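You operate a simulated robot arm through the tools that you are given. There is no shell and no other tool. Be economical: measure what you need, move in short steps, check, and stop when the job is done.

Carry out the task below with a simulated robot arm. There is one attempt and no reset: what you move stays moved.

JOB
Read the coolant level, log it on the slider, set the status knob.
Fine: switch the gauge on and hold READ till the level shows; leave it showing. Under 70 % is REFILL, else NORMAL. Leave the other switches and valves.

Only the result counts: the job must be done as asked and must still hold three seconds after the hand-in. Knocking over, shifting, dropping, spilling or breaking anything else fails it.

ROBOT AND FRAMES
A 6-joint arm with a two-finger gripper on a trunk, on a base that drives. Base frame: it is fixed to the floor where the robot stands at the start and does not move with it; the origin is under the middle of the robot, x ahead of it, y to its left, z up. Lengths are in m, angles in degrees, forces in N, time in s.
It reaches about 1.298 m from its shoulder. Its first joint turns from -149.0 to 149.0 degrees. Places, roughly: bleed screw [0.7, 1.4, 1.1]; blue chiller lever [0.6, 1.7, 0.8]; chiller key marked start [0.7, 1.2, 0.8]; chiller key marked stop [0.7, 1.2, 0.8]; compressor key marked reset [0.7, 0.6, 0.6]; compressor switch [0.7, 0.8, 0.6]; gauge key marked read [1.1, 0, 1.4]; gauge power rocker [1.1, -0.2, 1.4]; isolator knob [0.8, -0.4, 1.5]; orange chiller lever [0.6, 1.4, 0.8]; purple compressor lever [0.6, 0.6, 0.3]; purple log slider [1.1, 0.2, 1.3]; purple shunt knob [0.6, 1.6, 0.6]; red drain lever [0.6, 1.3, 0.3]; status knob [1.1, -0.2, 1.2]; strainer screw [0.6, 1.1, 0.6]. Payload 1.57 kg.
The tool frame sits at the grasp point between the pads (the TCP): z along the fingers, y along the line on which they close. The tips reach 0.021 m beyond it. The gripper opens to 0.07 m. The gripper's body begins 0.05 m behind the TCP.
Orientation is that of the tool frame in the base frame, as a unit quaternion [w, x, y, z]. With the fingers straight down and closing along the base's y, the tool's x points along the base's -x, its y along +y and its z along -z.

CONTROLS
- The arm moves only by the tool drive_tool. Its argument "increments" is a list of rows, each a list of 3 entries, a list of its own where there are three numbers: the shift along the base's x, y, z in units of 150 mm (1.0 is 150 mm), then the turn, a rotation vector about the base's x, y, z in units of 60 degrees (1.0 is 60 degrees), then the gripper command, from -1 (fully open) to 1 (shut), values between in proportion. In form: [[[x, y, z], [rx, ry, rz], fingers], ...]. A call has 1 to 20 rows; each row is the pose to reach, as a shift and turn from the pose commanded when the call began. A call with a number of a shift or a turn outside -1 to 1 is refused whole. A row lasts 0.2 s, in which the tool goes at most 0.05 m and 8.6 degrees; a call with a longer step from one row to the next is refused whole, and so is a gripper value outside its range. Where a pose cannot be reached the arm comes as near as it can. A force on the tool above 80 N (or 10 N above the force at the start of the call, whichever is more), or a blocked arm, ends the call early, and 0.2 s more pass. The fingers move at their own pace and stop on an object; they squeeze with about 30 N. The grip force told is the motor's: it shows also when the fingers shut on nothing. Time passes only in rows, and 0.2 s behind the last, so rows that repeat a pose let the fingers close. It gives the time, the measured TCP pose, the force on the tool (base axes), the opening and the grip force at its end, in the units of the frame above (readings bear some noise), with the torque about the TCP (base axes, N m) and any sound that the robot's microphone picked up.
- Cameras (640 x 400 px; columns grow to the right, rows downward): "scene" is now at [0.0423, 0.1491, 1.7127]; the picture's right is [-0.15, -0.99, 0.00], its down [-0.42, 0.07, -0.91] and it looks along [0.89, -0.14, -0.43] (base axes); focal length 261 px, centre (320, 200). "wrist" rides on the gripper at [0.079, 0.004, -0.081] in the tool frame; the picture's right is [-0.05, 1.00, 0.00], its down [-0.67, -0.04, -0.74] and it looks along [-0.74, -0.04, 0.67] (tool axes); focal length 256 px, centre (320, 200). There is no depth. A picture from a camera that has moved, and an enlarged one, comes with that camera's place and axes in the base frame and with its lens. The place of the scene camera against the robot may be out by one fixed shift of up to 0.025 m in any direction.
- camera(camera): a new picture of that camera. It takes no simulated time.
- raise_lower(by): slides the trunk up (or, below 0, down) by that many m; the arm and the scene camera ride with it, the base frame stays. It gives what a move gives, with no picture.
- drive_base(legs): drives the robot by 1 to 6 legs, each [ahead, turn to the left] in m and degrees, along the robot's own axes; the way and the turn of a leg run together, so that a leg with both is an arc; at most 1.5 m and 180 degrees a leg. The arm and the cameras ride along, it lands a little off, and it stops where it bumps. It gives what a move gives.
- turn_head(pan, tilt): turns the head with the scene camera to pan (to the left, within 155 degrees either way) and tilt (down, from -29 to 69), counted from straight ahead of the robot. It gives what a move gives.
- inspect(camera, box): a new picture of the part [left, top, right, bottom] of that camera's present view, enlarged. It takes no simulated time.
- job_done(): hands the job in; it is judged then, once.

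Work in short steps. Places have to be worked out from the pictures, the camera data and where the tool is seen: move nearer, look again, correct. Check each grasp and each placing, and mend what went wrong. You have 120 turns and 78 pictures in all, those below and enlarged ones among them. Open the gripper and draw the arm clear of the work before you hand the job in, unless the task says otherwise; then end with one line.

The tools are called after "Request:" as name(argument=value, ...) on one line, values as JSON. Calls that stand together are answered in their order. drive_tool: Moves the arm, as the interface text tells. Its arguments: {"type":"object","properties":{"increments":{"type":"array","items":{"type":"array"}}},"required":["increments"]} The other tools are called the same way: raise_lower (by) slides the trunk up or down; drive_base (legs) drives the base; turn_head (pan, tilt) turns the head that bears the scene camera; camera (camera) takes a picture; inspect (camera, box) takes an enlarged picture of a part of a camera's view; job_done () hands the job in.

At the start:

```text
time_s: 0.0
eef_pos: [0.6682, -0.4007, 1.0004]
tcp_rot: [0.0, 0.0, 1.0, 0.0]
force: [0.1, -0.2, -0.2]
ft_torque: [0.02, 0.0, -0.02]
gripper_width: 0.0699
gripper_force: 0.0
trunk travel left (down, up): [-0.681, 0.289]
robot x, y, heading: [0.0005, 0.0006, -0.2]
head pan, tilt: [-8.8, 25.2]
```

scene: 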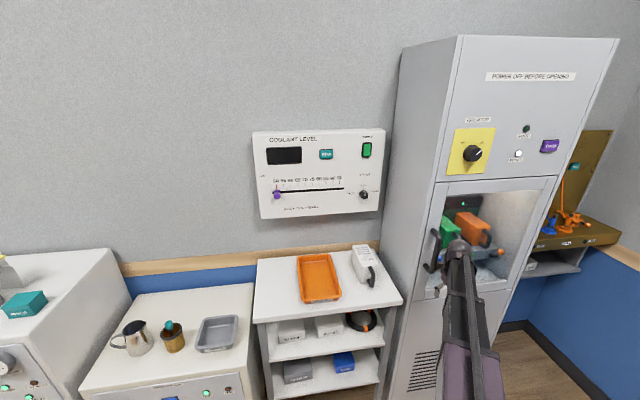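
wrist: 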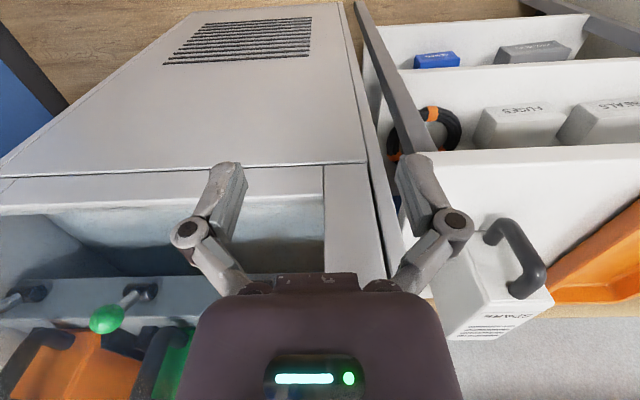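

I start with a close look at the gauge panel and the arm's surroundings.

Request:
inspect(camera="scene", box=[245, 120, 395, 220])

Request:
inspect(camera="scene", box=[380, 160, 600, 300])

```text
4.00 times, centred on (320, 170) of scene
camera zoom: at [0.0423, 0.1491, 1.7127], right [-0.15, -0.99, 0.0], down [-0.42, 0.07, -0.91], along [0.89, -0.14, -0.43], focal length 1043 px, centre (320, 320)
```

zoom: 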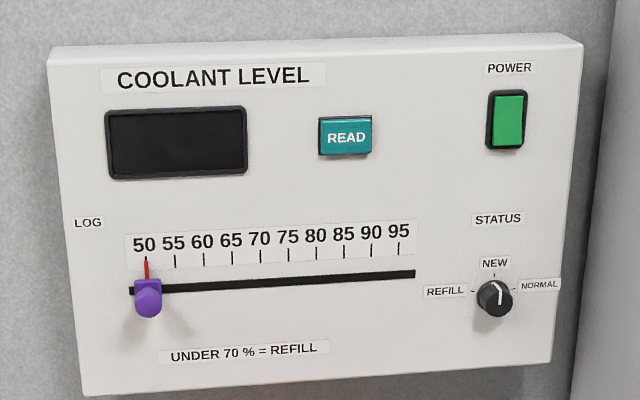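

```text
2.86 times, centred on (490, 230) of scene
camera zoom: at [0.0423, 0.1491, 1.7127], right [-0.15, -0.99, 0.0], down [-0.42, 0.07, -0.91], along [0.89, -0.14, -0.43], focal length 745 px, centre (-166, 114)
```

zoom: 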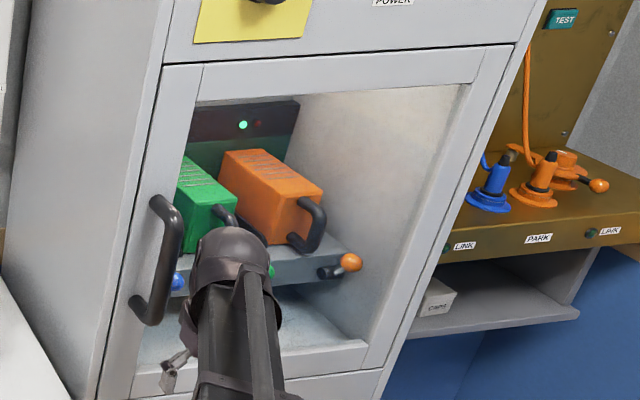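

The panel face is near x≈1.1: READ ≈(1.1,-0.04,1.41), rocker ≈(1.1,-0.22,1.42), knob ≈(1.1,-0.22,1.21), slider ≈(1.1,0.17,1.24). I back the tool off the cabinet first, moving left.

Request:
drive_tool(increments=[[[-0.25, 0, 0.0], [0, 0, 0], -1], [[-0.5, 0.1, 0.1], [0, 0, 0], -1], [[-0.6, 0.35, 0.25], [0, 0, 0], -1], [[-0.6, 0.6, 0.4], [0, 0, 0], -1], [[-0.6, 0.85, 0.55], [0, 0, 0], -1], [[-0.6, 1, 0.75], [0, 0, 0], -1], [[-0.6, 1, 1], [0, 0, 0], -1]])

```text
time_s: 1.6
eef_pos: [0.5736, -0.2583, 0.9996]
tcp_rot: [0.0, 0.0, 1.0, 0.0]
force: [-0.1, 0.1, -0.4]
ft_torque: [0.03, 0.0, 0.0]
gripper_width: 0.0699
gripper_force: 0.0
out of reach, approached as far as the arm can: row 2, 3, 4, 5, 6, 7
trunk travel left (down, up): [-0.681, 0.289]
robot x, y, heading: [-0.0011, 0.0009, 0.1]
head pan, tilt: [-8.8, 25.2]
```

Height is limited with the fingers down, so I move left and pitch the fingers towards +x.

Request:
drive_tool(increments=[[[0, 0.25, 0], [0, -0.14, 0], -1], [[0, 0.5, 0], [0, -0.28, 0], -1], [[0, 0.75, 0], [0, -0.42, 0], -1], [[0, 1, 0], [0, -0.56, 0], -1], [[0, 1, 0.1], [0, -0.7, 0], -1], [[0, 1, 0.2], [0, -0.84, 0], -1], [[0, 1, 0.3], [0, -0.98, 0], -1]])

```text
time_s: 3.2
eef_pos: [0.6819, -0.1219, 1.0901]
tcp_rot: [0.491, 0.001, 0.871, 0.0]
force: [0.2, 0.3, 0.2]
ft_torque: [0.02, 0.03, -0.01]
gripper_width: 0.07
gripper_force: 0.1
out of reach, approached as far as the arm can: row 2, 3, 4, 5, 6, 7
trunk travel left (down, up): [-0.681, 0.289]
robot x, y, heading: [0.0002, 0.0061, 0.1]
head pan, tilt: [-8.8, 25.2]
```

Pitch is 59° so far. I finish the pitch to horizontal while moving ahead, left and up.

Request:
drive_tool(increments=[[[0.3, 0, 0], [0, -0.13, 0], -1], [[0.6, 0.1, 0], [0, -0.26, 0], -1], [[0.9, 0.2, 0.1], [0, -0.39, 0], -1], [[1, 0.4, 0.3], [0, -0.52, 0], -1], [[1, 0.4, 0.6], [0, -0.52, 0], -1], [[1, 0.4, 0.9], [0, -0.52, 0], -1], [[1, 0.4, 0.9], [0, -0.52, 0], -1]])

Request:
camera(camera="scene")

Request:
camera(camera="wrist")

```text
time_s: 4.8
eef_pos: [0.8323, -0.0662, 1.1858]
tcp_rot: [0.708, 0.0, 0.706, 0.0]
force: [0.6, -0.1, 0.0]
ft_torque: [0.0, -0.01, -0.01]
gripper_width: 0.0702
gripper_force: 0.0
out of reach, approached as far as the arm can: row 1, 2, 3, 4, 5, 6, 7
trunk travel left (down, up): [-0.681, 0.289]
robot x, y, heading: [-0.0016, 0.0022, 0.1]
head pan, tilt: [-8.8, 25.2]
```

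```text
73 pictures are left
camera scene: at [0.0423, 0.1494, 1.7127], right [-0.15, -0.99, 0.0], down [-0.42, 0.07, -0.91], along [0.89, -0.14, -0.43], focal length 261 px, centre (320, 200)
```

scene: 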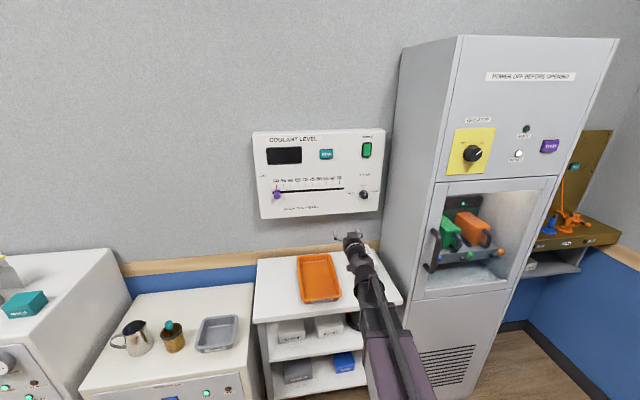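

```text
72 pictures are left
camera wrist: at [0.7512, -0.0607, 1.1066], right [0.0, 1.0, 0.05], down [-0.75, -0.04, 0.67], along [0.67, -0.04, 0.74], focal length 256 px, centre (320, 200)
```

wrist: 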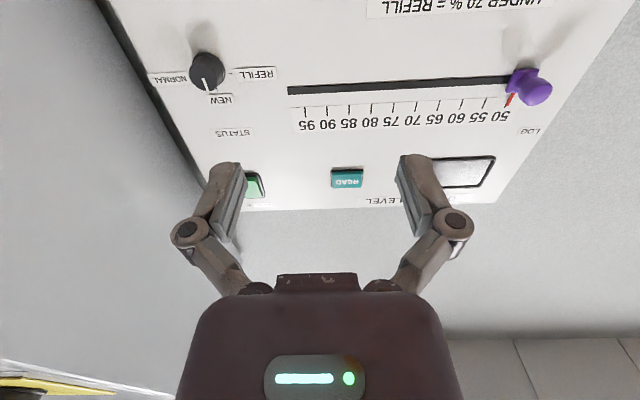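

Everything is consistent: READ ≈(1.08,-0.03,1.42), rocker ≈(1.08,-0.19,1.42). I raise the trunk to bring the arm to button height.

Request:
raise_lower(by=0.22)

Request:
camera(camera="wrist")

Request:
camera(camera="scene")

```text
time_s: 7.1
eef_pos: [0.8318, -0.0646, 1.4069]
tcp_rot: [0.708, -0.001, 0.706, 0.001]
force: [-0.5, -0.2, -0.2]
ft_torque: [0.04, 0.03, 0.01]
gripper_width: 0.0696
gripper_force: 0.1
trunk travel left (down, up): [-0.901, 0.069]
robot x, y, heading: [-0.0004, -0.0039, -0.1]
head pan, tilt: [-8.8, 25.2]
```

```text
71 pictures are left
camera wrist: at [0.7512, -0.0608, 1.3265], right [0.0, 1.0, 0.05], down [-0.75, -0.04, 0.67], along [0.67, -0.04, 0.74], focal length 256 px, centre (320, 200)
```

wrist: 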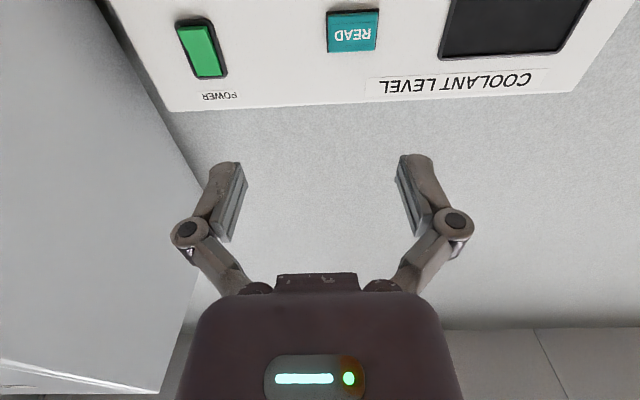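

```text
70 pictures are left
camera scene: at [0.0423, 0.1492, 1.9327], right [-0.15, -0.99, 0.0], down [-0.42, 0.07, -0.91], along [0.89, -0.14, -0.43], focal length 261 px, centre (320, 200)
```

scene: 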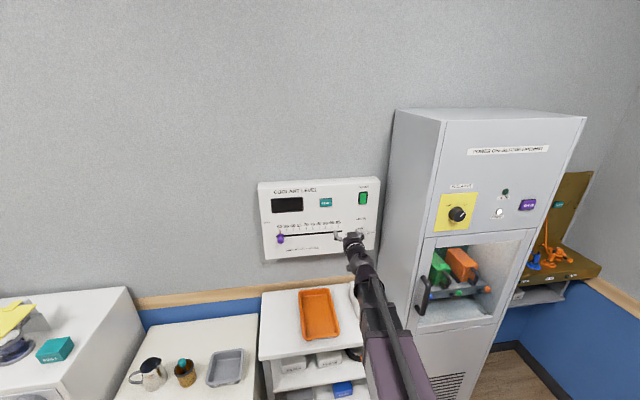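

Rocker ≈(1.07,-0.198,1.42), READ ≈(1.07,-0.03,1.41). I inspect the rocker to see which half is proud.

Request:
inspect(camera="wrist", box=[160, 0, 256, 110])

Request:
inspect(camera="scene", box=[342, 180, 382, 210])

```text
3.64 times, centred on (208, 55) of wrist
camera zoom: at [0.7512, -0.0608, 1.3265], right [0.0, 1.0, 0.05], down [-0.75, -0.04, 0.67], along [0.67, -0.04, 0.74], focal length 931 px, centre (727, 727)
```

zoom: 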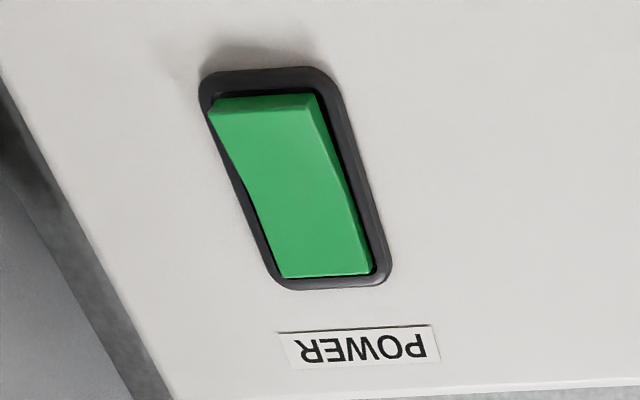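

```text
13.33 times, centred on (362, 195) of scene
camera zoom: at [0.0423, 0.1492, 1.9327], right [-0.15, -0.99, 0.0], down [-0.42, 0.07, -0.91], along [0.89, -0.14, -0.43], focal length 3476 px, centre (-240, 267)
```

zoom: 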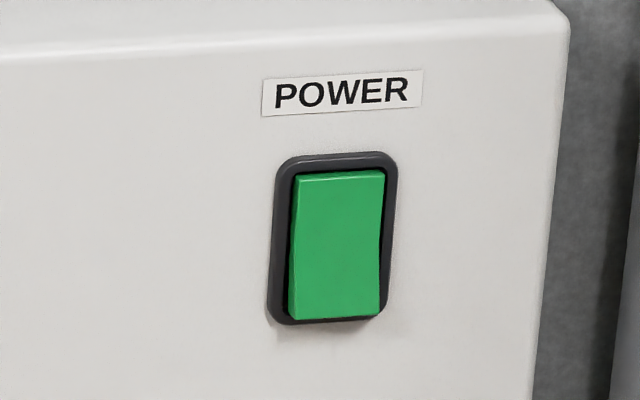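

The lower half stands proud, so the gauge is off with the top pressed in. Lower half centre ≈(1.07,-0.20,1.409). The cabinet side is at y≈-0.35, which leaves room. I line up with the fingers shut.

Request:
drive_tool(increments=[[[0, -0.25, 0], [0, 0, 0], 1], [[0.1, -0.5, 0], [0, 0, 0], 1], [[0.2, -0.75, 0], [0, 0, 0], 1], [[0.4, -0.9, 0], [0, 0, 0], 1], [[0.7, -0.9, 0], [0, 0, 0], 1], [[0.7, -0.9, 0], [0, 0, 0], 1]])

Request:
camera(camera="wrist")

```text
time_s: 8.5
eef_pos: [0.9376, -0.1988, 1.4063]
tcp_rot: [0.707, 0.0, 0.707, 0.0]
force: [-0.6, 0.1, 0.6]
ft_torque: [0.0, 0.0, 0.0]
gripper_width: 0.0
gripper_force: 28.7
trunk travel left (down, up): [-0.901, 0.069]
robot x, y, heading: [-0.0027, 0.0008, -0.0]
head pan, tilt: [-8.8, 25.2]
```

```text
67 pictures are left
camera wrist: at [0.8569, -0.1957, 1.327], right [0.0, 1.0, 0.05], down [-0.75, -0.04, 0.67], along [0.67, -0.04, 0.74], focal length 256 px, centre (320, 200)
```

wrist: 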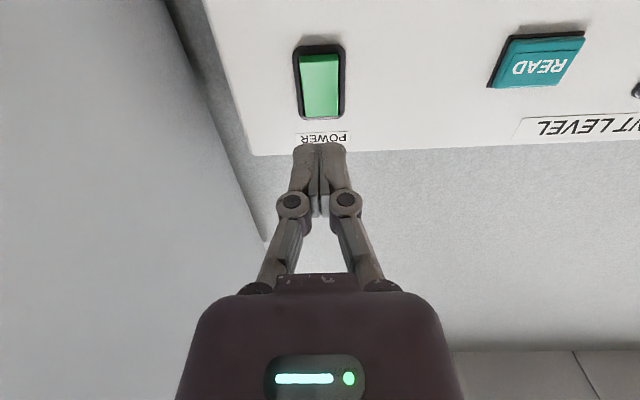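

Aligned with the lower half. I advance to just short of it, then press in small steps.

Request:
drive_tool(increments=[[[0.25, 0, 0], [0, 0, 0], 1], [[0.5, 0, 0], [0, 0, 0], 1], [[0.6, 0, 0], [0, 0, 0], 1], [[0.65, 0, 0], [0, 0, 0], 1], [[0.68, 0, 0], [0, 0, 0], 1], [[0.7, 0, 0], [0, 0, 0], 1]])

Request:
camera(camera="wrist")

```text
time_s: 9.9
eef_pos: [1.0425, -0.1986, 1.405]
tcp_rot: [0.708, -0.001, 0.706, 0.0]
force: [-1.3, 0.4, -0.8]
ft_torque: [0.01, 0.01, 0.0]
gripper_width: 0.0062
gripper_force: 28.5
trunk travel left (down, up): [-0.901, 0.069]
robot x, y, heading: [0.0011, 0.0009, -0.0]
head pan, tilt: [-8.8, 25.2]
```

```text
66 pictures are left
camera wrist: at [0.9617, -0.1956, 1.3266], right [0.0, 1.0, 0.05], down [-0.75, -0.04, 0.67], along [0.67, -0.04, 0.74], focal length 256 px, centre (320, 200)
```

wrist: 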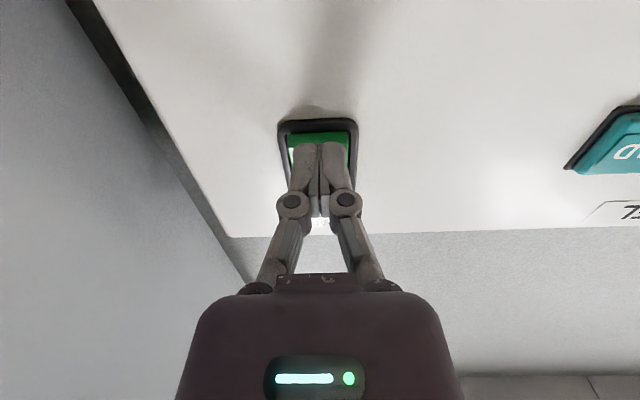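

Tips are about at the rocker's surface, in its lower-middle part; a bit lower would be better. I shift 4 mm down and press in.

Request:
drive_tool(increments=[[[-0.03, 0, -0.03], [0, 0, 0], 1], [[0.02, 0, -0.03], [0, 0, 0], 1], [[0.04, 0, -0.03], [0, 0, 0], 1], [[0.06, 0, -0.03], [0, 0, 0], 1], [[0.08, 0, -0.03], [0, 0, 0], 1]])

```text
time_s: 11.1
eef_pos: [1.0453, -0.1985, 1.4095]
tcp_rot: [0.709, 0.0, 0.706, -0.001]
force: [-60.9, 2.7, -38.1]
ft_torque: [-0.02, 0.3, 0.03]
gripper_width: 0.0062
gripper_force: 28.4
out of reach, approached as far as the arm can: row 1, 2, 3, 4, 5
trunk travel left (down, up): [-0.901, 0.069]
robot x, y, heading: [0.002, 0.001, 0.2]
head pan, tilt: [-8.8, 25.2]
```

About 60 N of press force. I back off and look at the state of the rocker.

Request:
drive_tool(increments=[[[-0.1, 0, 0], [0, 0, 0], 1], [[-0.35, 0, 0], [0, 0, 0], 1], [[-0.65, 0, 0], [0, 0, 0], 1]])

Request:
inspect(camera="wrist", box=[240, 20, 400, 120])

Request:
inspect(camera="scene", box=[250, 170, 390, 265])

```text
time_s: 11.9
eef_pos: [0.955, -0.1994, 1.4057]
tcp_rot: [0.708, 0.0, 0.707, 0.0]
force: [0.3, -0.5, 0.1]
ft_torque: [0.0, 0.03, 0.02]
gripper_width: 0.0
gripper_force: 28.4
trunk travel left (down, up): [-0.901, 0.069]
robot x, y, heading: [0.0062, 0.0008, -0.2]
head pan, tilt: [-8.8, 25.2]
```

```text
4.00 times, centred on (320, 70) of wrist
camera zoom: at [0.8742, -0.1955, 1.3266], right [0.0, 1.0, 0.05], down [-0.75, -0.04, 0.67], along [0.67, -0.04, 0.74], focal length 1024 px, centre (320, 720)
```

zoom: 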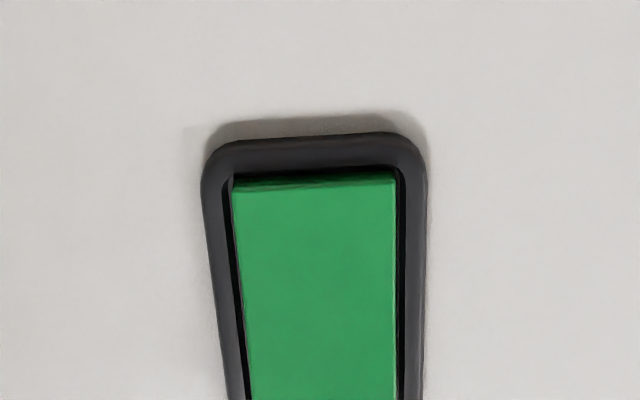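

```text
4.21 times, centred on (320, 218) of scene
camera zoom: at [0.0426, 0.1491, 1.9328], right [-0.15, -0.99, 0.0], down [-0.42, 0.07, -0.91], along [0.89, -0.14, -0.43], focal length 1098 px, centre (320, 126)
```

zoom: 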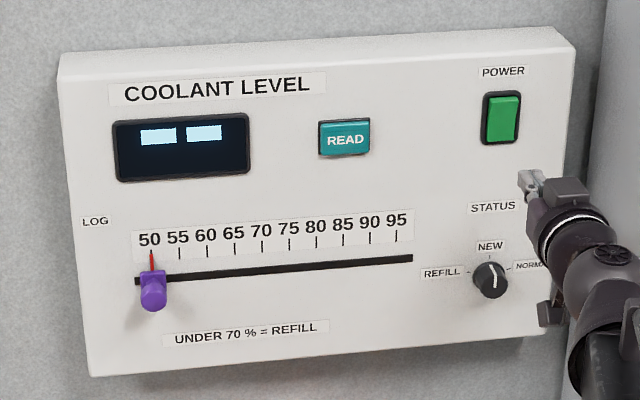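

The gauge is on (two bars show). Now I move across to READ.

Request:
drive_tool(increments=[[[0, 0.3, 0], [0, 0, 0], 1], [[0, 0.6, 0], [0, 0, 0], 1], [[0, 0.9, 0], [0, 0, 0], 1], [[0, 1.0, 0.02], [0, 0, 0], 1], [[0, 1.0, 0.02], [0, 0, 0], 1]])

Request:
drive_tool(increments=[[[0, 0.12, 0], [0, 0, 0], 1], [[0.3, 0.12, 0], [0, 0, 0], 1], [[0.5, 0.12, 0], [0, 0, 0], 1], [[0.5, 0.12, 0], [0, 0, 0], 1]])

Request:
camera(camera="wrist")

```text
time_s: 13.1
eef_pos: [0.9538, -0.049, 1.4061]
tcp_rot: [0.707, 0.001, 0.707, -0.001]
force: [-0.4, 0.5, -0.2]
ft_torque: [0.01, -0.03, 0.0]
gripper_width: 0.0002
gripper_force: 28.4
trunk travel left (down, up): [-0.901, 0.069]
robot x, y, heading: [-0.0017, 0.0011, 0.2]
head pan, tilt: [-8.8, 25.2]
```

```text
time_s: 14.1
eef_pos: [1.0265, -0.0321, 1.4065]
tcp_rot: [0.708, -0.001, 0.706, 0.001]
force: [0.1, 0.0, -0.4]
ft_torque: [-0.01, 0.03, 0.02]
gripper_width: 0.0
gripper_force: 28.9
trunk travel left (down, up): [-0.901, 0.069]
robot x, y, heading: [-0.0013, -0.0004, -0.1]
head pan, tilt: [-8.8, 25.2]
```

```text
63 pictures are left
camera wrist: at [0.9469, -0.0284, 1.3267], right [0.0, 1.0, 0.05], down [-0.75, -0.04, 0.66], along [0.66, -0.04, 0.75], focal length 256 px, centre (320, 200)
```

wrist: 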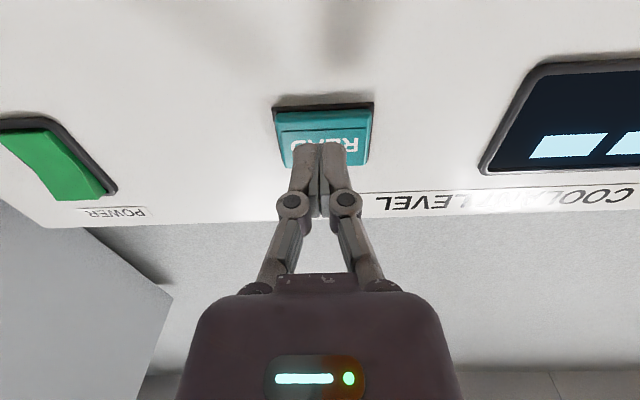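

Aligned with READ. I press in small steps and hold.

Request:
drive_tool(increments=[[[0.04, 0, 0], [0, 0, 0], 1], [[0.07, 0, 0], [0, 0, 0], 1], [[0.1, 0, 0], [0, 0, 0], 1], [[0.12, 0, 0], [0, 0, 0], 1], [[0.12, 0, 0], [0, 0, 0], 1]])

Request:
inspect(camera="scene", box=[250, 170, 390, 265])

```text
time_s: 15.3
eef_pos: [1.0473, -0.032, 1.4078]
tcp_rot: [0.708, 0.001, 0.706, -0.001]
force: [-1.7, 0.0, -0.1]
ft_torque: [0.02, 0.0, -0.01]
gripper_width: 0.0061
gripper_force: 28.6
trunk travel left (down, up): [-0.901, 0.069]
robot x, y, heading: [0.0017, -0.0028, 0.0]
head pan, tilt: [-8.8, 25.2]
```

```text
4.21 times, centred on (320, 218) of scene
camera zoom: at [0.0421, 0.1491, 1.9327], right [-0.15, -0.99, 0.0], down [-0.42, 0.07, -0.91], along [0.89, -0.14, -0.43], focal length 1098 px, centre (320, 126)
```

zoom: 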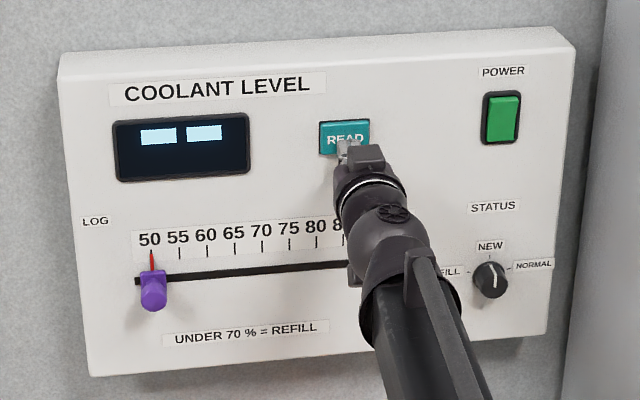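

Only light contact so far; I press further and hold.

Request:
drive_tool(increments=[[[0.02, 0, 0], [0, 0, 0], 1], [[0.035, 0, 0], [0, 0, 0], 1], [[0.05, 0, 0], [0, 0, 0], 1], [[0.05, 0, 0], [0, 0, 0], 1], [[0.05, 0, 0], [0, 0, 0], 1]])

Request:
inspect(camera="scene", box=[250, 170, 390, 265])

```text
time_s: 16.5
eef_pos: [1.0544, -0.0315, 1.4087]
tcp_rot: [0.709, -0.001, 0.705, 0.0]
force: [-18.5, 1.4, -5.8]
ft_torque: [0.0, 0.13, 0.0]
gripper_width: 0.006
gripper_force: 29.3
trunk travel left (down, up): [-0.901, 0.069]
robot x, y, heading: [-0.001, 0.0002, 0.1]
head pan, tilt: [-8.8, 25.2]
heard: click
```

```text
4.21 times, centred on (320, 218) of scene
camera zoom: at [0.0393, 0.1493, 1.9328], right [-0.15, -0.99, 0.0], down [-0.42, 0.07, -0.91], along [0.9, -0.14, -0.42], focal length 1098 px, centre (320, 126)
```

zoom: 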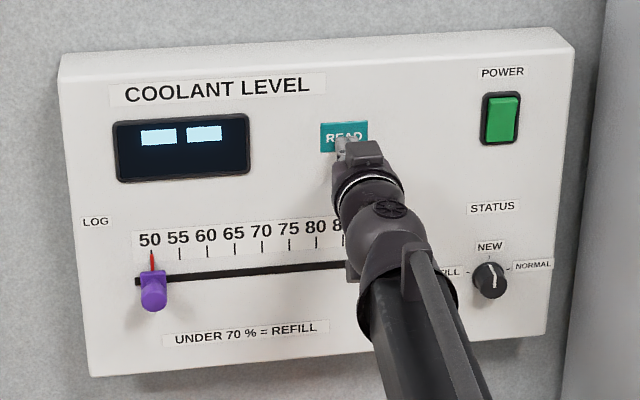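

Heard the click, so the key is pressed. I keep holding.

Request:
drive_tool(increments=[[[0, 0, 0], [0, 0, 0], 1], [[0, 0, 0], [0, 0, 0], 1], [[0, 0, 0], [0, 0, 0], 1], [[0, 0, 0], [0, 0, 0], 1], [[0, 0, 0], [0, 0, 0], 1], [[0, 0, 0], [0, 0, 0], 1], [[0, 0, 0], [0, 0, 0], 1], [[0, 0, 0], [0, 0, 0], 1]])

Request:
inspect(camera="scene", box=[250, 170, 390, 265])

```text
time_s: 18.3
eef_pos: [1.054, -0.033, 1.4083]
tcp_rot: [0.709, 0.0, 0.705, 0.0]
force: [-17.6, -0.3, -2.4]
ft_torque: [-0.05, 0.02, 0.04]
gripper_width: 0.0057
gripper_force: 28.6
trunk travel left (down, up): [-0.901, 0.069]
robot x, y, heading: [-0.003, -0.0011, 0.2]
head pan, tilt: [-8.8, 25.2]
```

```text
4.21 times, centred on (320, 218) of scene
camera zoom: at [0.0388, 0.1494, 1.9328], right [-0.15, -0.99, 0.0], down [-0.42, 0.07, -0.91], along [0.9, -0.14, -0.42], focal length 1098 px, centre (320, 126)
```

zoom: 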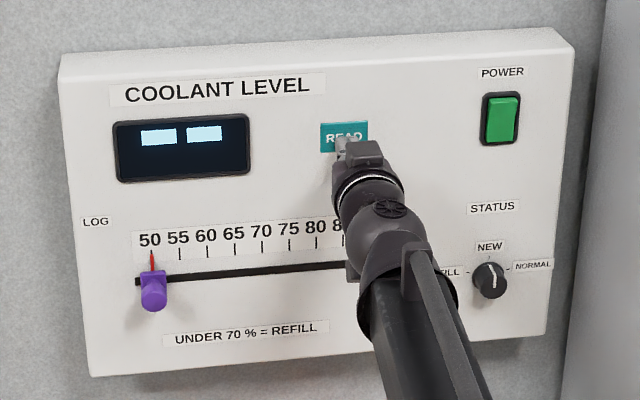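

No change yet; I hold for longer.

Request:
drive_tool(increments=[[[0, 0, 0], [0, 0, 0], 1], [[0, 0, 0], [0, 0, 0], 1], [[0, 0, 0], [0, 0, 0], 1], [[0, 0, 0], [0, 0, 0], 1], [[0, 0, 0], [0, 0, 0], 1], [[0, 0, 0], [0, 0, 0], 1], [[0, 0, 0], [0, 0, 0], 1], [[0, 0, 0], [0, 0, 0], 1], [[0, 0, 0], [0, 0, 0], 1], [[0, 0, 0], [0, 0, 0], 1], [[0, 0, 0], [0, 0, 0], 1], [[0, 0, 0], [0, 0, 0], 1]])

Request:
inspect(camera="scene", box=[250, 170, 390, 265])

```text
time_s: 20.9
eef_pos: [1.0554, -0.0317, 1.4087]
tcp_rot: [0.709, 0.0, 0.705, 0.0]
force: [-16.6, 0.0, -0.7]
ft_torque: [0.03, 0.06, -0.01]
gripper_width: 0.006
gripper_force: 28.8
trunk travel left (down, up): [-0.901, 0.069]
robot x, y, heading: [0.0034, -0.0005, -0.2]
head pan, tilt: [-8.8, 25.2]
```

```text
4.21 times, centred on (320, 218) of scene
camera zoom: at [0.0386, 0.1493, 1.9328], right [-0.15, -0.99, 0.0], down [-0.42, 0.07, -0.91], along [0.9, -0.14, -0.42], focal length 1098 px, centre (320, 126)
```

zoom: 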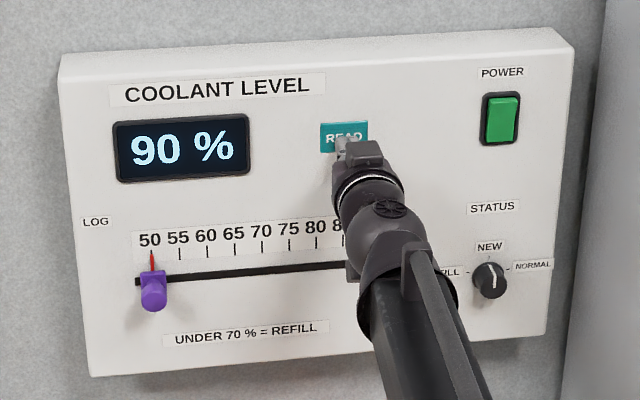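

The display reads 90 %, so NORMAL and slider to 90. I release and confirm the reading stays.

Request:
drive_tool(increments=[[[-0.1, 0, 0], [0, 0, 0], 1], [[-0.4, 0, 0], [0, 0, 0], 1], [[-0.7, 0, 0], [0, 0, 0], 1], [[-1, 0, 0], [0, 0, 0], 1], [[-1, 0, 0], [0, 0, 0], -1]])

Request:
inspect(camera="scene", box=[260, 190, 360, 250])

Request:
inspect(camera="scene", box=[340, 215, 390, 250])

```text
time_s: 22.1
eef_pos: [0.9058, -0.0329, 1.4053]
tcp_rot: [0.707, 0.0, 0.707, 0.0]
force: [0.7, -0.6, 0.4]
ft_torque: [-0.01, 0.02, 0.0]
gripper_width: 0.0632
gripper_force: 0.1
trunk travel left (down, up): [-0.901, 0.069]
robot x, y, heading: [-0.0035, -0.0003, 0.0]
head pan, tilt: [-8.8, 25.2]
```

```text
6.40 times, centred on (310, 220) of scene
camera zoom: at [0.0442, 0.149, 1.9327], right [-0.15, -0.99, 0.0], down [-0.42, 0.07, -0.9], along [0.89, -0.14, -0.43], focal length 1669 px, centre (384, 72)
```

zoom: 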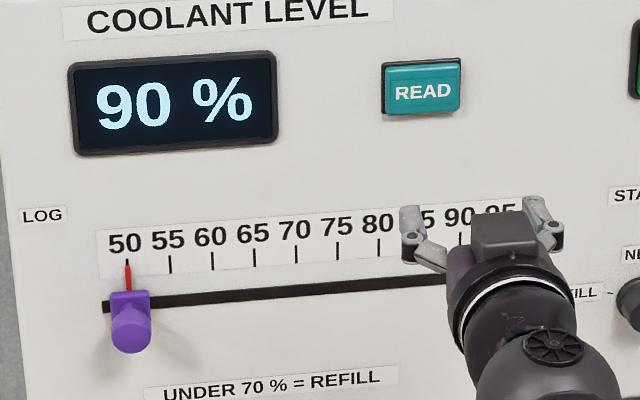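

```text
11.43 times, centred on (365, 232) of scene
camera zoom: at [0.0442, 0.149, 1.9327], right [-0.15, -0.99, 0.0], down [-0.42, 0.07, -0.9], along [0.89, -0.14, -0.43], focal length 2980 px, centre (-194, -171)
```

zoom: 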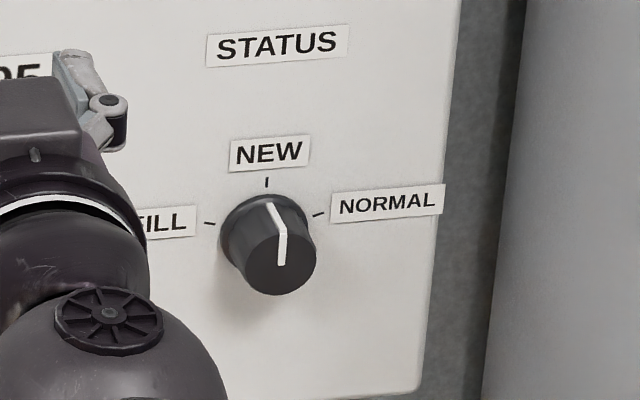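

The reading holds at 90 %. The status knob points to NEW. Next the slider: I lower the trunk and move left in front of its handle (≈(1.06,0.19,1.26)).

Request:
raise_lower(by=-0.17)

Request:
drive_tool(increments=[[[0, 0.3, 0], [0, 0, 0], -1], [[0, 0.6, 0], [0, 0, 0], -1], [[0, 0.9, 0], [0, 0, 0], -1], [[0, 1.0, 0], [0, 0, 0], -1], [[0, 1.0, 0], [0, 0, 0], -1]])

Request:
drive_tool(increments=[[[0, 0.3, 0], [0, 0, 0], -1], [[0, 0.47, 0], [0, 0, 0], -1], [[0, 0.47, 0], [0, 0, 0], -1]])

Request:
camera(camera="wrist")

```text
time_s: 24.1
eef_pos: [0.9038, -0.0323, 1.2368]
tcp_rot: [0.707, 0.0, 0.707, 0.0]
force: [0.6, -0.1, 0.5]
ft_torque: [-0.01, 0.0, 0.0]
gripper_width: 0.0703
gripper_force: 0.1
trunk travel left (down, up): [-0.731, 0.239]
robot x, y, heading: [-0.0041, 0.0022, -0.2]
head pan, tilt: [-8.8, 25.2]
```

```text
time_s: 25.2
eef_pos: [0.9019, 0.1179, 1.2357]
tcp_rot: [0.707, 0.001, 0.708, -0.001]
force: [-0.3, 0.3, 0.6]
ft_torque: [0.02, 0.01, -0.01]
gripper_width: 0.07
gripper_force: 0.0
trunk travel left (down, up): [-0.731, 0.239]
robot x, y, heading: [0.0009, 0.0019, 0.1]
head pan, tilt: [-8.8, 25.2]
```

```text
time_s: 26.1
eef_pos: [0.9029, 0.1874, 1.2359]
tcp_rot: [0.707, 0.001, 0.707, -0.001]
force: [-0.5, -0.1, -0.4]
ft_torque: [0.01, -0.01, -0.02]
gripper_width: 0.0702
gripper_force: 0.1
out of reach, approached as far as the arm can: row 1, 2
trunk travel left (down, up): [-0.731, 0.239]
robot x, y, heading: [-0.0018, 0.0024, 0.1]
head pan, tilt: [-8.8, 25.2]
```

```text
56 pictures are left
camera wrist: at [0.8229, 0.1905, 1.1565], right [0.0, 1.0, 0.05], down [-0.75, -0.04, 0.67], along [0.67, -0.04, 0.74], focal length 256 px, centre (320, 200)
```

wrist: 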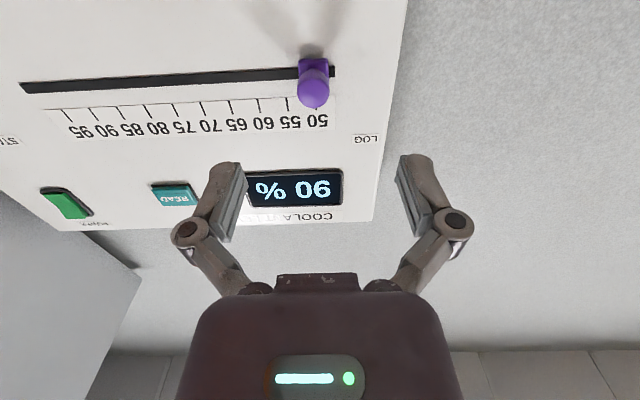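

Slider handle tip ≈(1.046,0.181,1.257), gripper in good line. I approach with open fingers straddling it.

Request:
drive_tool(increments=[[[0, -0.04, 0.12], [0, 0, 0], -1], [[0.3, -0.04, 0.12], [0, 0, 0], -1], [[0.6, -0.04, 0.12], [0, 0, 0], -1], [[0.8, -0.04, 0.12], [0, 0, 0], -1], [[0.8, -0.04, 0.12], [0, 0, 0], -1]])

Request:
camera(camera="wrist")

Request:
inspect(camera="scene", box=[250, 130, 390, 225])

```text
time_s: 27.2
eef_pos: [1.0233, 0.1811, 1.2357]
tcp_rot: [0.708, -0.001, 0.706, 0.001]
force: [-0.8, -0.2, -1.1]
ft_torque: [-0.03, 0.01, 0.0]
gripper_width: 0.0699
gripper_force: 0.1
out of reach, approached as far as the arm can: row 1, 2, 3, 4, 5
trunk travel left (down, up): [-0.731, 0.239]
robot x, y, heading: [-0.0031, 0.0002, -0.2]
head pan, tilt: [-8.8, 25.2]
```

```text
55 pictures are left
camera wrist: at [0.9426, 0.1844, 1.1569], right [0.0, 1.0, 0.05], down [-0.75, -0.04, 0.66], along [0.67, -0.04, 0.75], focal length 256 px, centre (320, 200)
```

wrist: 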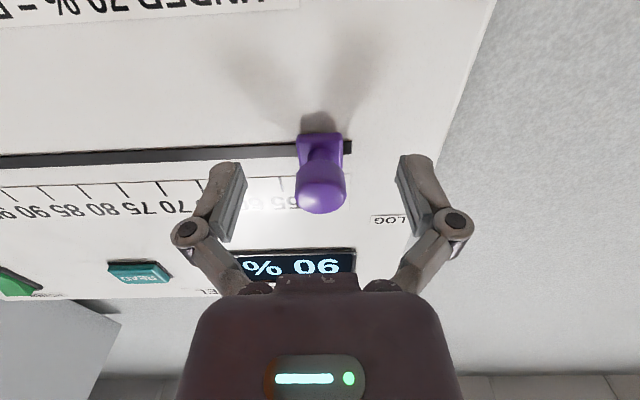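

```text
4.21 times, centred on (320, 178) of scene
camera zoom: at [0.042, 0.1492, 1.7627], right [-0.15, -0.99, 0.0], down [-0.42, 0.07, -0.91], along [0.89, -0.14, -0.43], focal length 1098 px, centre (320, 295)
```

zoom: 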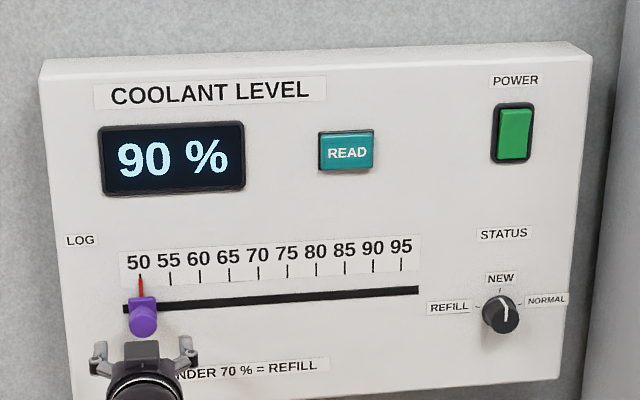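

The arm's height relative to the trunk is at its limit, so I raise the trunk 17 mm; the fingers straddle the handle.

Request:
raise_lower(by=0.017)

Request:
drive_tool(increments=[[[0.05, 0, 0], [0, 0, 0], -1], [[0.11, 0, 0], [0, 0, 0], -1], [[0.11, 0, 0], [0, 0, 0], -1]])

Request:
camera(camera="wrist")

```text
time_s: 27.9
eef_pos: [1.0233, 0.181, 1.2548]
tcp_rot: [0.708, 0.0, 0.706, 0.0]
force: [-0.6, 0.0, 0.1]
ft_torque: [0.01, -0.01, -0.01]
gripper_width: 0.07
gripper_force: 0.1
trunk travel left (down, up): [-0.748, 0.222]
robot x, y, heading: [-0.003, 0.0018, -0.0]
head pan, tilt: [-8.8, 25.2]
```

```text
time_s: 28.7
eef_pos: [1.0404, 0.1808, 1.2527]
tcp_rot: [0.708, -0.001, 0.706, 0.001]
force: [-0.2, 0.5, -0.3]
ft_torque: [-0.03, 0.02, 0.01]
gripper_width: 0.07
gripper_force: 0.0
trunk travel left (down, up): [-0.748, 0.222]
robot x, y, heading: [-0.0, 0.0008, 0.1]
head pan, tilt: [-8.8, 25.2]
```

```text
53 pictures are left
camera wrist: at [0.9593, 0.1844, 1.1738], right [0.0, 1.0, 0.05], down [-0.75, -0.04, 0.66], along [0.66, -0.04, 0.75], focal length 256 px, centre (320, 200)
```

wrist: 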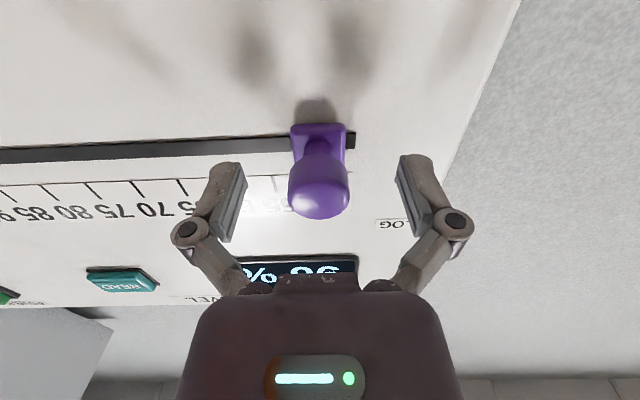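

The handle's head is centred between the pads. Closing.

Request:
drive_tool(increments=[[[0, 0, 0], [0, 0, 0], 1], [[0, 0, 0], [0, 0, 0], 1], [[0, 0, 0], [0, 0, 0], 1], [[0, 0, 0], [0, 0, 0], 1]])

Request:
camera(camera="wrist")

Request:
inspect(camera="scene", box=[250, 130, 390, 225])

```text
time_s: 29.7
eef_pos: [1.039, 0.1795, 1.2534]
tcp_rot: [0.709, 0.001, 0.706, 0.0]
force: [-9.6, -5.0, -7.9]
ft_torque: [0.0, 0.11, -0.16]
gripper_width: 0.0266
gripper_force: 32.2
trunk travel left (down, up): [-0.748, 0.222]
robot x, y, heading: [-0.0006, 0.0009, -0.1]
head pan, tilt: [-8.8, 25.2]
```

```text
52 pictures are left
camera wrist: at [0.9585, 0.1837, 1.174], right [0.0, 1.0, 0.05], down [-0.75, -0.04, 0.66], along [0.66, -0.04, 0.75], focal length 256 px, centre (320, 200)
```

wrist: 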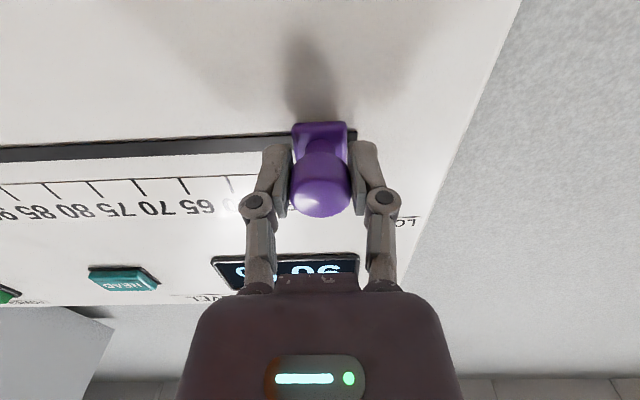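

```text
4.21 times, centred on (320, 178) of scene
camera zoom: at [0.0418, 0.1485, 1.7797], right [-0.15, -0.99, 0.0], down [-0.42, 0.07, -0.91], along [0.89, -0.14, -0.43], focal length 1098 px, centre (320, 295)
```

zoom: 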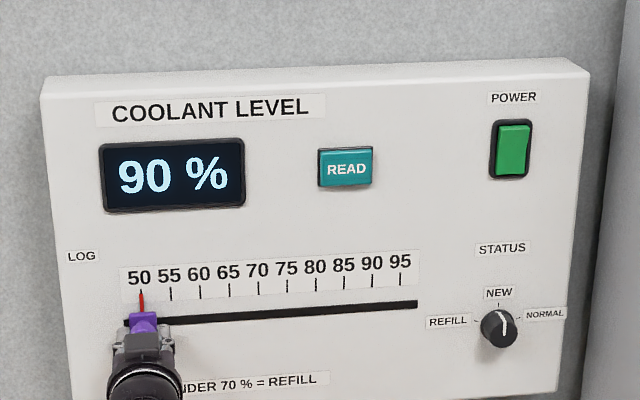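

Gripped. I slide right by 0.15 m in small steps.

Request:
drive_tool(increments=[[[0, -0.1, 0], [0, 0, 0], 1], [[0, -0.2, 0], [0, 0, 0], 1], [[0, -0.3, 0], [0, 0, 0], 1], [[0, -0.4, 0], [0, 0, 0], 1], [[0, -0.5, 0], [0, 0, 0], 1], [[0, -0.6, 0], [0, 0, 0], 1], [[0, -0.7, 0], [0, 0, 0], 1], [[0, -0.8, 0], [0, 0, 0], 1], [[0, -0.9, 0], [0, 0, 0], 1], [[0, -1, 0], [0, 0, 0], 1], [[0, -1, 0], [0, 0, 0], 1]])

Request:
inspect(camera="scene", box=[250, 130, 390, 225])

```text
time_s: 32.1
eef_pos: [1.0389, 0.0298, 1.2538]
tcp_rot: [0.709, 0.001, 0.706, -0.001]
force: [9.8, -0.8, 13.5]
ft_torque: [0.04, -0.15, -0.11]
gripper_width: 0.0267
gripper_force: 31.2
trunk travel left (down, up): [-0.748, 0.222]
robot x, y, heading: [0.0029, 0.0018, 0.1]
head pan, tilt: [-8.8, 25.2]
```

```text
4.21 times, centred on (320, 178) of scene
camera zoom: at [0.0421, 0.149, 1.7799], right [-0.15, -0.99, 0.0], down [-0.42, 0.07, -0.91], along [0.89, -0.14, -0.43], focal length 1098 px, centre (320, 295)
```

zoom: 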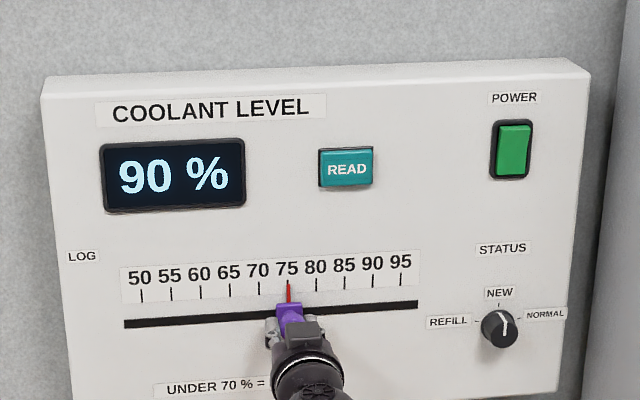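

0.15 m moved it 50→75, so 6 mm per unit; 0.09 m more to 90.

Request:
drive_tool(increments=[[[0, -0.1, 0], [0, 0, 0], 1], [[0, -0.2, 0], [0, 0, 0], 1], [[0, -0.3, 0], [0, 0, 0], 1], [[0, -0.4, 0], [0, 0, 0], 1], [[0, -0.5, 0], [0, 0, 0], 1], [[0, -0.6, 0], [0, 0, 0], 1], [[0, -0.6, 0], [0, 0, 0], 1]])

Request:
inspect(camera="scene", box=[315, 180, 347, 210])

Request:
camera(camera="wrist")

```text
time_s: 33.7
eef_pos: [1.0385, -0.059, 1.2538]
tcp_rot: [0.709, 0.0, 0.706, 0.0]
force: [-13.1, -1.7, -18.4]
ft_torque: [-0.03, 0.29, -0.01]
gripper_width: 0.0269
gripper_force: 32.1
trunk travel left (down, up): [-0.748, 0.222]
robot x, y, heading: [-0.0024, 0.0005, 0.0]
head pan, tilt: [-8.8, 25.2]
```

```text
13.33 times, centred on (331, 195) of scene
camera zoom: at [0.0428, 0.1489, 1.7795], right [-0.15, -0.99, 0.0], down [-0.42, 0.07, -0.9], along [0.89, -0.14, -0.43], focal length 3476 px, centre (173, 267)
```

zoom: 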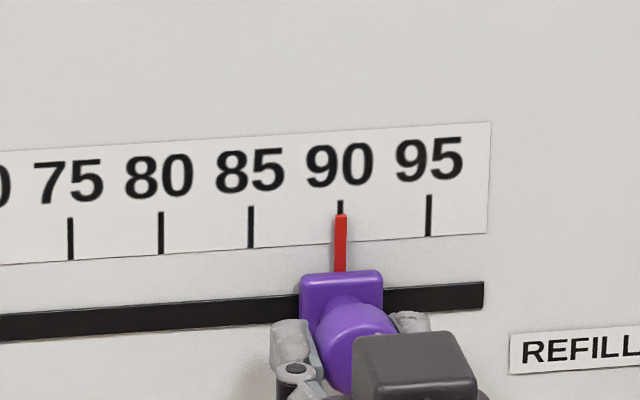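

```text
48 pictures are left
camera wrist: at [0.9584, -0.0562, 1.1733], right [0.0, 1.0, 0.05], down [-0.75, -0.04, 0.66], along [0.67, -0.04, 0.75], focal length 256 px, centre (320, 200)
```

wrist: 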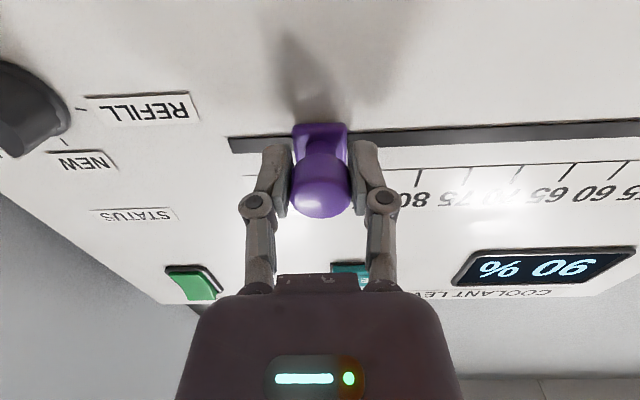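

The pointer is on 90. I open the fingers and draw straight back.

Request:
drive_tool(increments=[[[0, 0, 0], [0, 0, 0], -1], [[0, 0, 0], [0, 0, 0], -1], [[0, 0, 0], [0, 0, 0], -1], [[0, 0, 0], [0, 0, 0], -1], [[-0.3, 0, 0], [0, 0, 0], -1], [[-0.6, 0, 0], [0, 0, 0], -1], [[-0.9, 0, 0], [0, 0, 0], -1], [[-0.9, 0, 0], [0, 0, 0], -1]])

Request:
inspect(camera="scene", box=[315, 180, 347, 210])

Request:
camera(camera="wrist")

```text
time_s: 35.5
eef_pos: [0.9066, -0.0596, 1.2526]
tcp_rot: [0.708, 0.001, 0.707, -0.001]
force: [-0.1, 0.3, -0.2]
ft_torque: [0.0, 0.0, 0.01]
gripper_width: 0.07
gripper_force: 0.0
out of reach, approached as far as the arm can: row 7, 8
trunk travel left (down, up): [-0.748, 0.222]
robot x, y, heading: [-0.0025, -0.0031, 0.0]
head pan, tilt: [-8.8, 25.2]
```

```text
13.33 times, centred on (331, 195) of scene
camera zoom: at [0.043, 0.1492, 1.7797], right [-0.15, -0.99, 0.0], down [-0.42, 0.07, -0.9], along [0.89, -0.14, -0.43], focal length 3476 px, centre (173, 267)
```

zoom: 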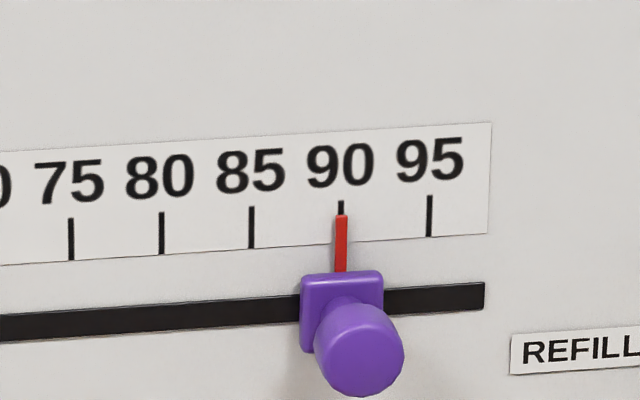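

```text
46 pictures are left
camera wrist: at [0.8265, -0.0564, 1.1732], right [0.0, 1.0, 0.05], down [-0.75, -0.04, 0.67], along [0.67, -0.04, 0.74], focal length 256 px, centre (320, 200)
```

wrist: 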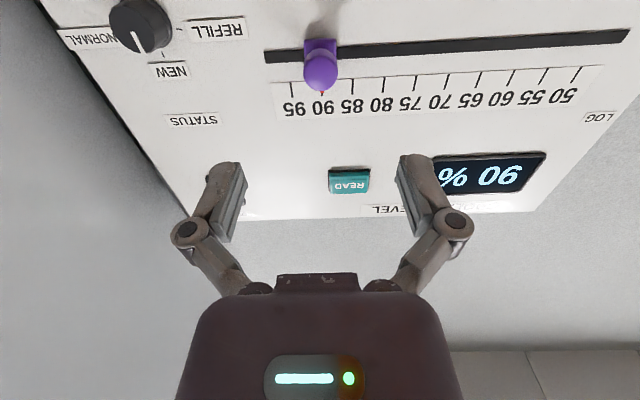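

The slider is set at 90 and released. Now the knob, at ≈(1.04,-0.19,1.217): I line up at a distance and look.

Request:
drive_tool(increments=[[[0, -0.3, -0.05], [0, 0, 0], -1], [[0, -0.6, -0.15], [0, 0, 0], -1], [[0, -0.87, -0.24], [0, 0, 0], -1], [[0, -0.87, -0.24], [0, 0, 0], -1]])

Request:
camera(camera="wrist")

Request:
inspect(camera="wrist", box=[220, 0, 420, 125])

```text
time_s: 36.5
eef_pos: [0.9082, -0.1929, 1.2531]
tcp_rot: [0.708, 0.0, 0.706, 0.0]
force: [0.1, -0.2, -0.5]
ft_torque: [-0.01, -0.01, -0.04]
gripper_width: 0.0696
gripper_force: 0.1
out of reach, approached as far as the arm can: row 1, 2, 3, 4
trunk travel left (down, up): [-0.748, 0.222]
robot x, y, heading: [0.0025, -0.0023, -0.3]
head pan, tilt: [-8.8, 25.2]
```

```text
45 pictures are left
camera wrist: at [0.8268, -0.1892, 1.1737], right [0.0, 1.0, 0.05], down [-0.75, -0.04, 0.66], along [0.67, -0.04, 0.75], focal length 256 px, centre (320, 200)
```

wrist: 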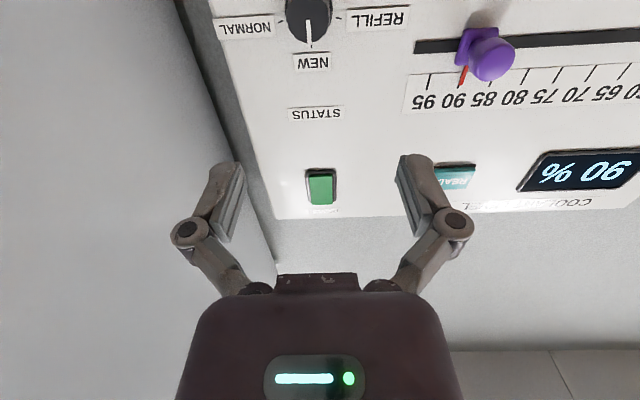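

```text
3.20 times, centred on (320, 62) of wrist
camera zoom: at [0.8268, -0.1892, 1.1737], right [0.0, 1.0, 0.05], down [-0.75, -0.04, 0.66], along [0.67, -0.04, 0.75], focal length 819 px, centre (320, 640)
```

zoom: 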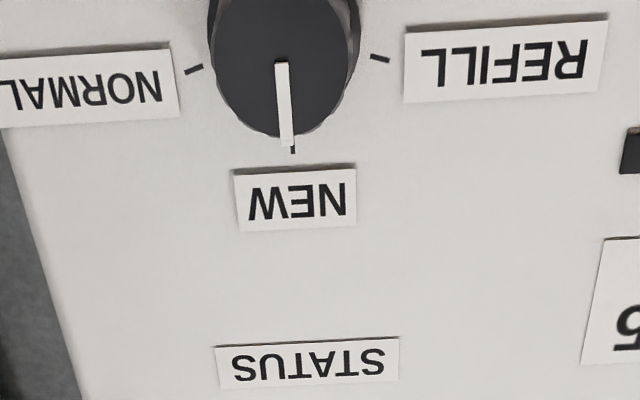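

The height only follows the trunk (z commands have no effect), so I lower the trunk 31 mm to put the tool on the knob's axis, and correct y slightly.

Request:
raise_lower(by=-0.031)

Request:
drive_tool(increments=[[[0.1, -0.03, 0], [0, 0, 0], -1], [[0.3, -0.03, 0], [0, 0, 0], -1], [[0.4, -0.03, 0], [0, 0, 0], -1], [[0.4, -0.03, 0], [0, 0, 0], -1]])

Request:
camera(camera="wrist")

Request:
inspect(camera="scene", box=[330, 150, 390, 220])

```text
time_s: 37.2
eef_pos: [0.9084, -0.1925, 1.2221]
tcp_rot: [0.707, 0.0, 0.707, 0.0]
force: [0.0, 0.2, 0.5]
ft_torque: [-0.02, -0.05, -0.04]
gripper_width: 0.0701
gripper_force: 0.1
trunk travel left (down, up): [-0.717, 0.253]
robot x, y, heading: [0.001, 0.0038, -0.0]
head pan, tilt: [-8.8, 25.2]
```

```text
time_s: 38.2
eef_pos: [0.9679, -0.1969, 1.2218]
tcp_rot: [0.708, 0.0, 0.707, 0.0]
force: [-0.2, -0.1, -0.3]
ft_torque: [0.01, -0.01, -0.02]
gripper_width: 0.0702
gripper_force: 0.1
trunk travel left (down, up): [-0.717, 0.253]
robot x, y, heading: [-0.0013, 0.0013, 0.1]
head pan, tilt: [-8.8, 25.2]
```

```text
43 pictures are left
camera wrist: at [0.8866, -0.1934, 1.1426], right [0.0, 1.0, 0.05], down [-0.75, -0.04, 0.67], along [0.67, -0.04, 0.74], focal length 256 px, centre (320, 200)
```

wrist: 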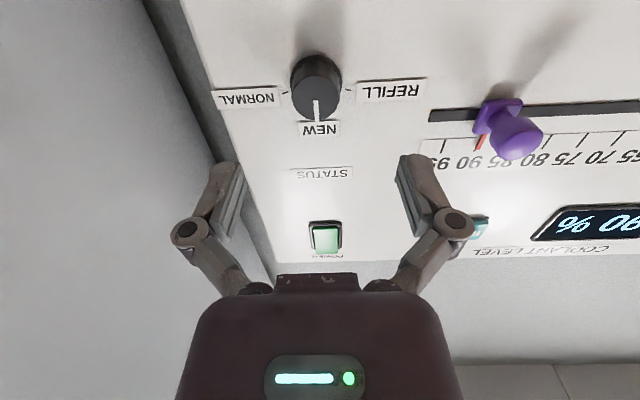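

```text
5.71 times, centred on (360, 185) of scene
camera zoom: at [0.0423, 0.1491, 1.7487], right [-0.15, -0.99, 0.0], down [-0.42, 0.07, -0.91], along [0.89, -0.14, -0.43], focal length 1490 px, centre (91, 286)
```

zoom: 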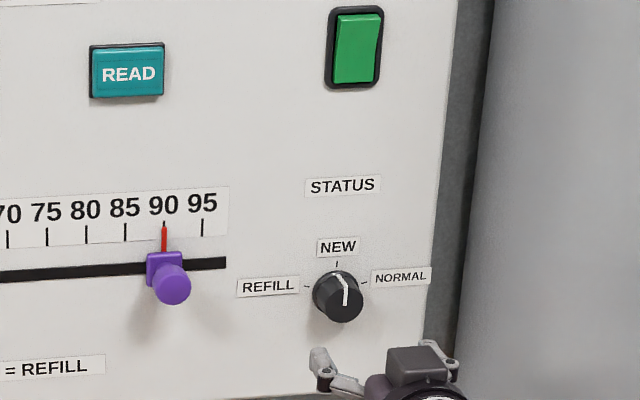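

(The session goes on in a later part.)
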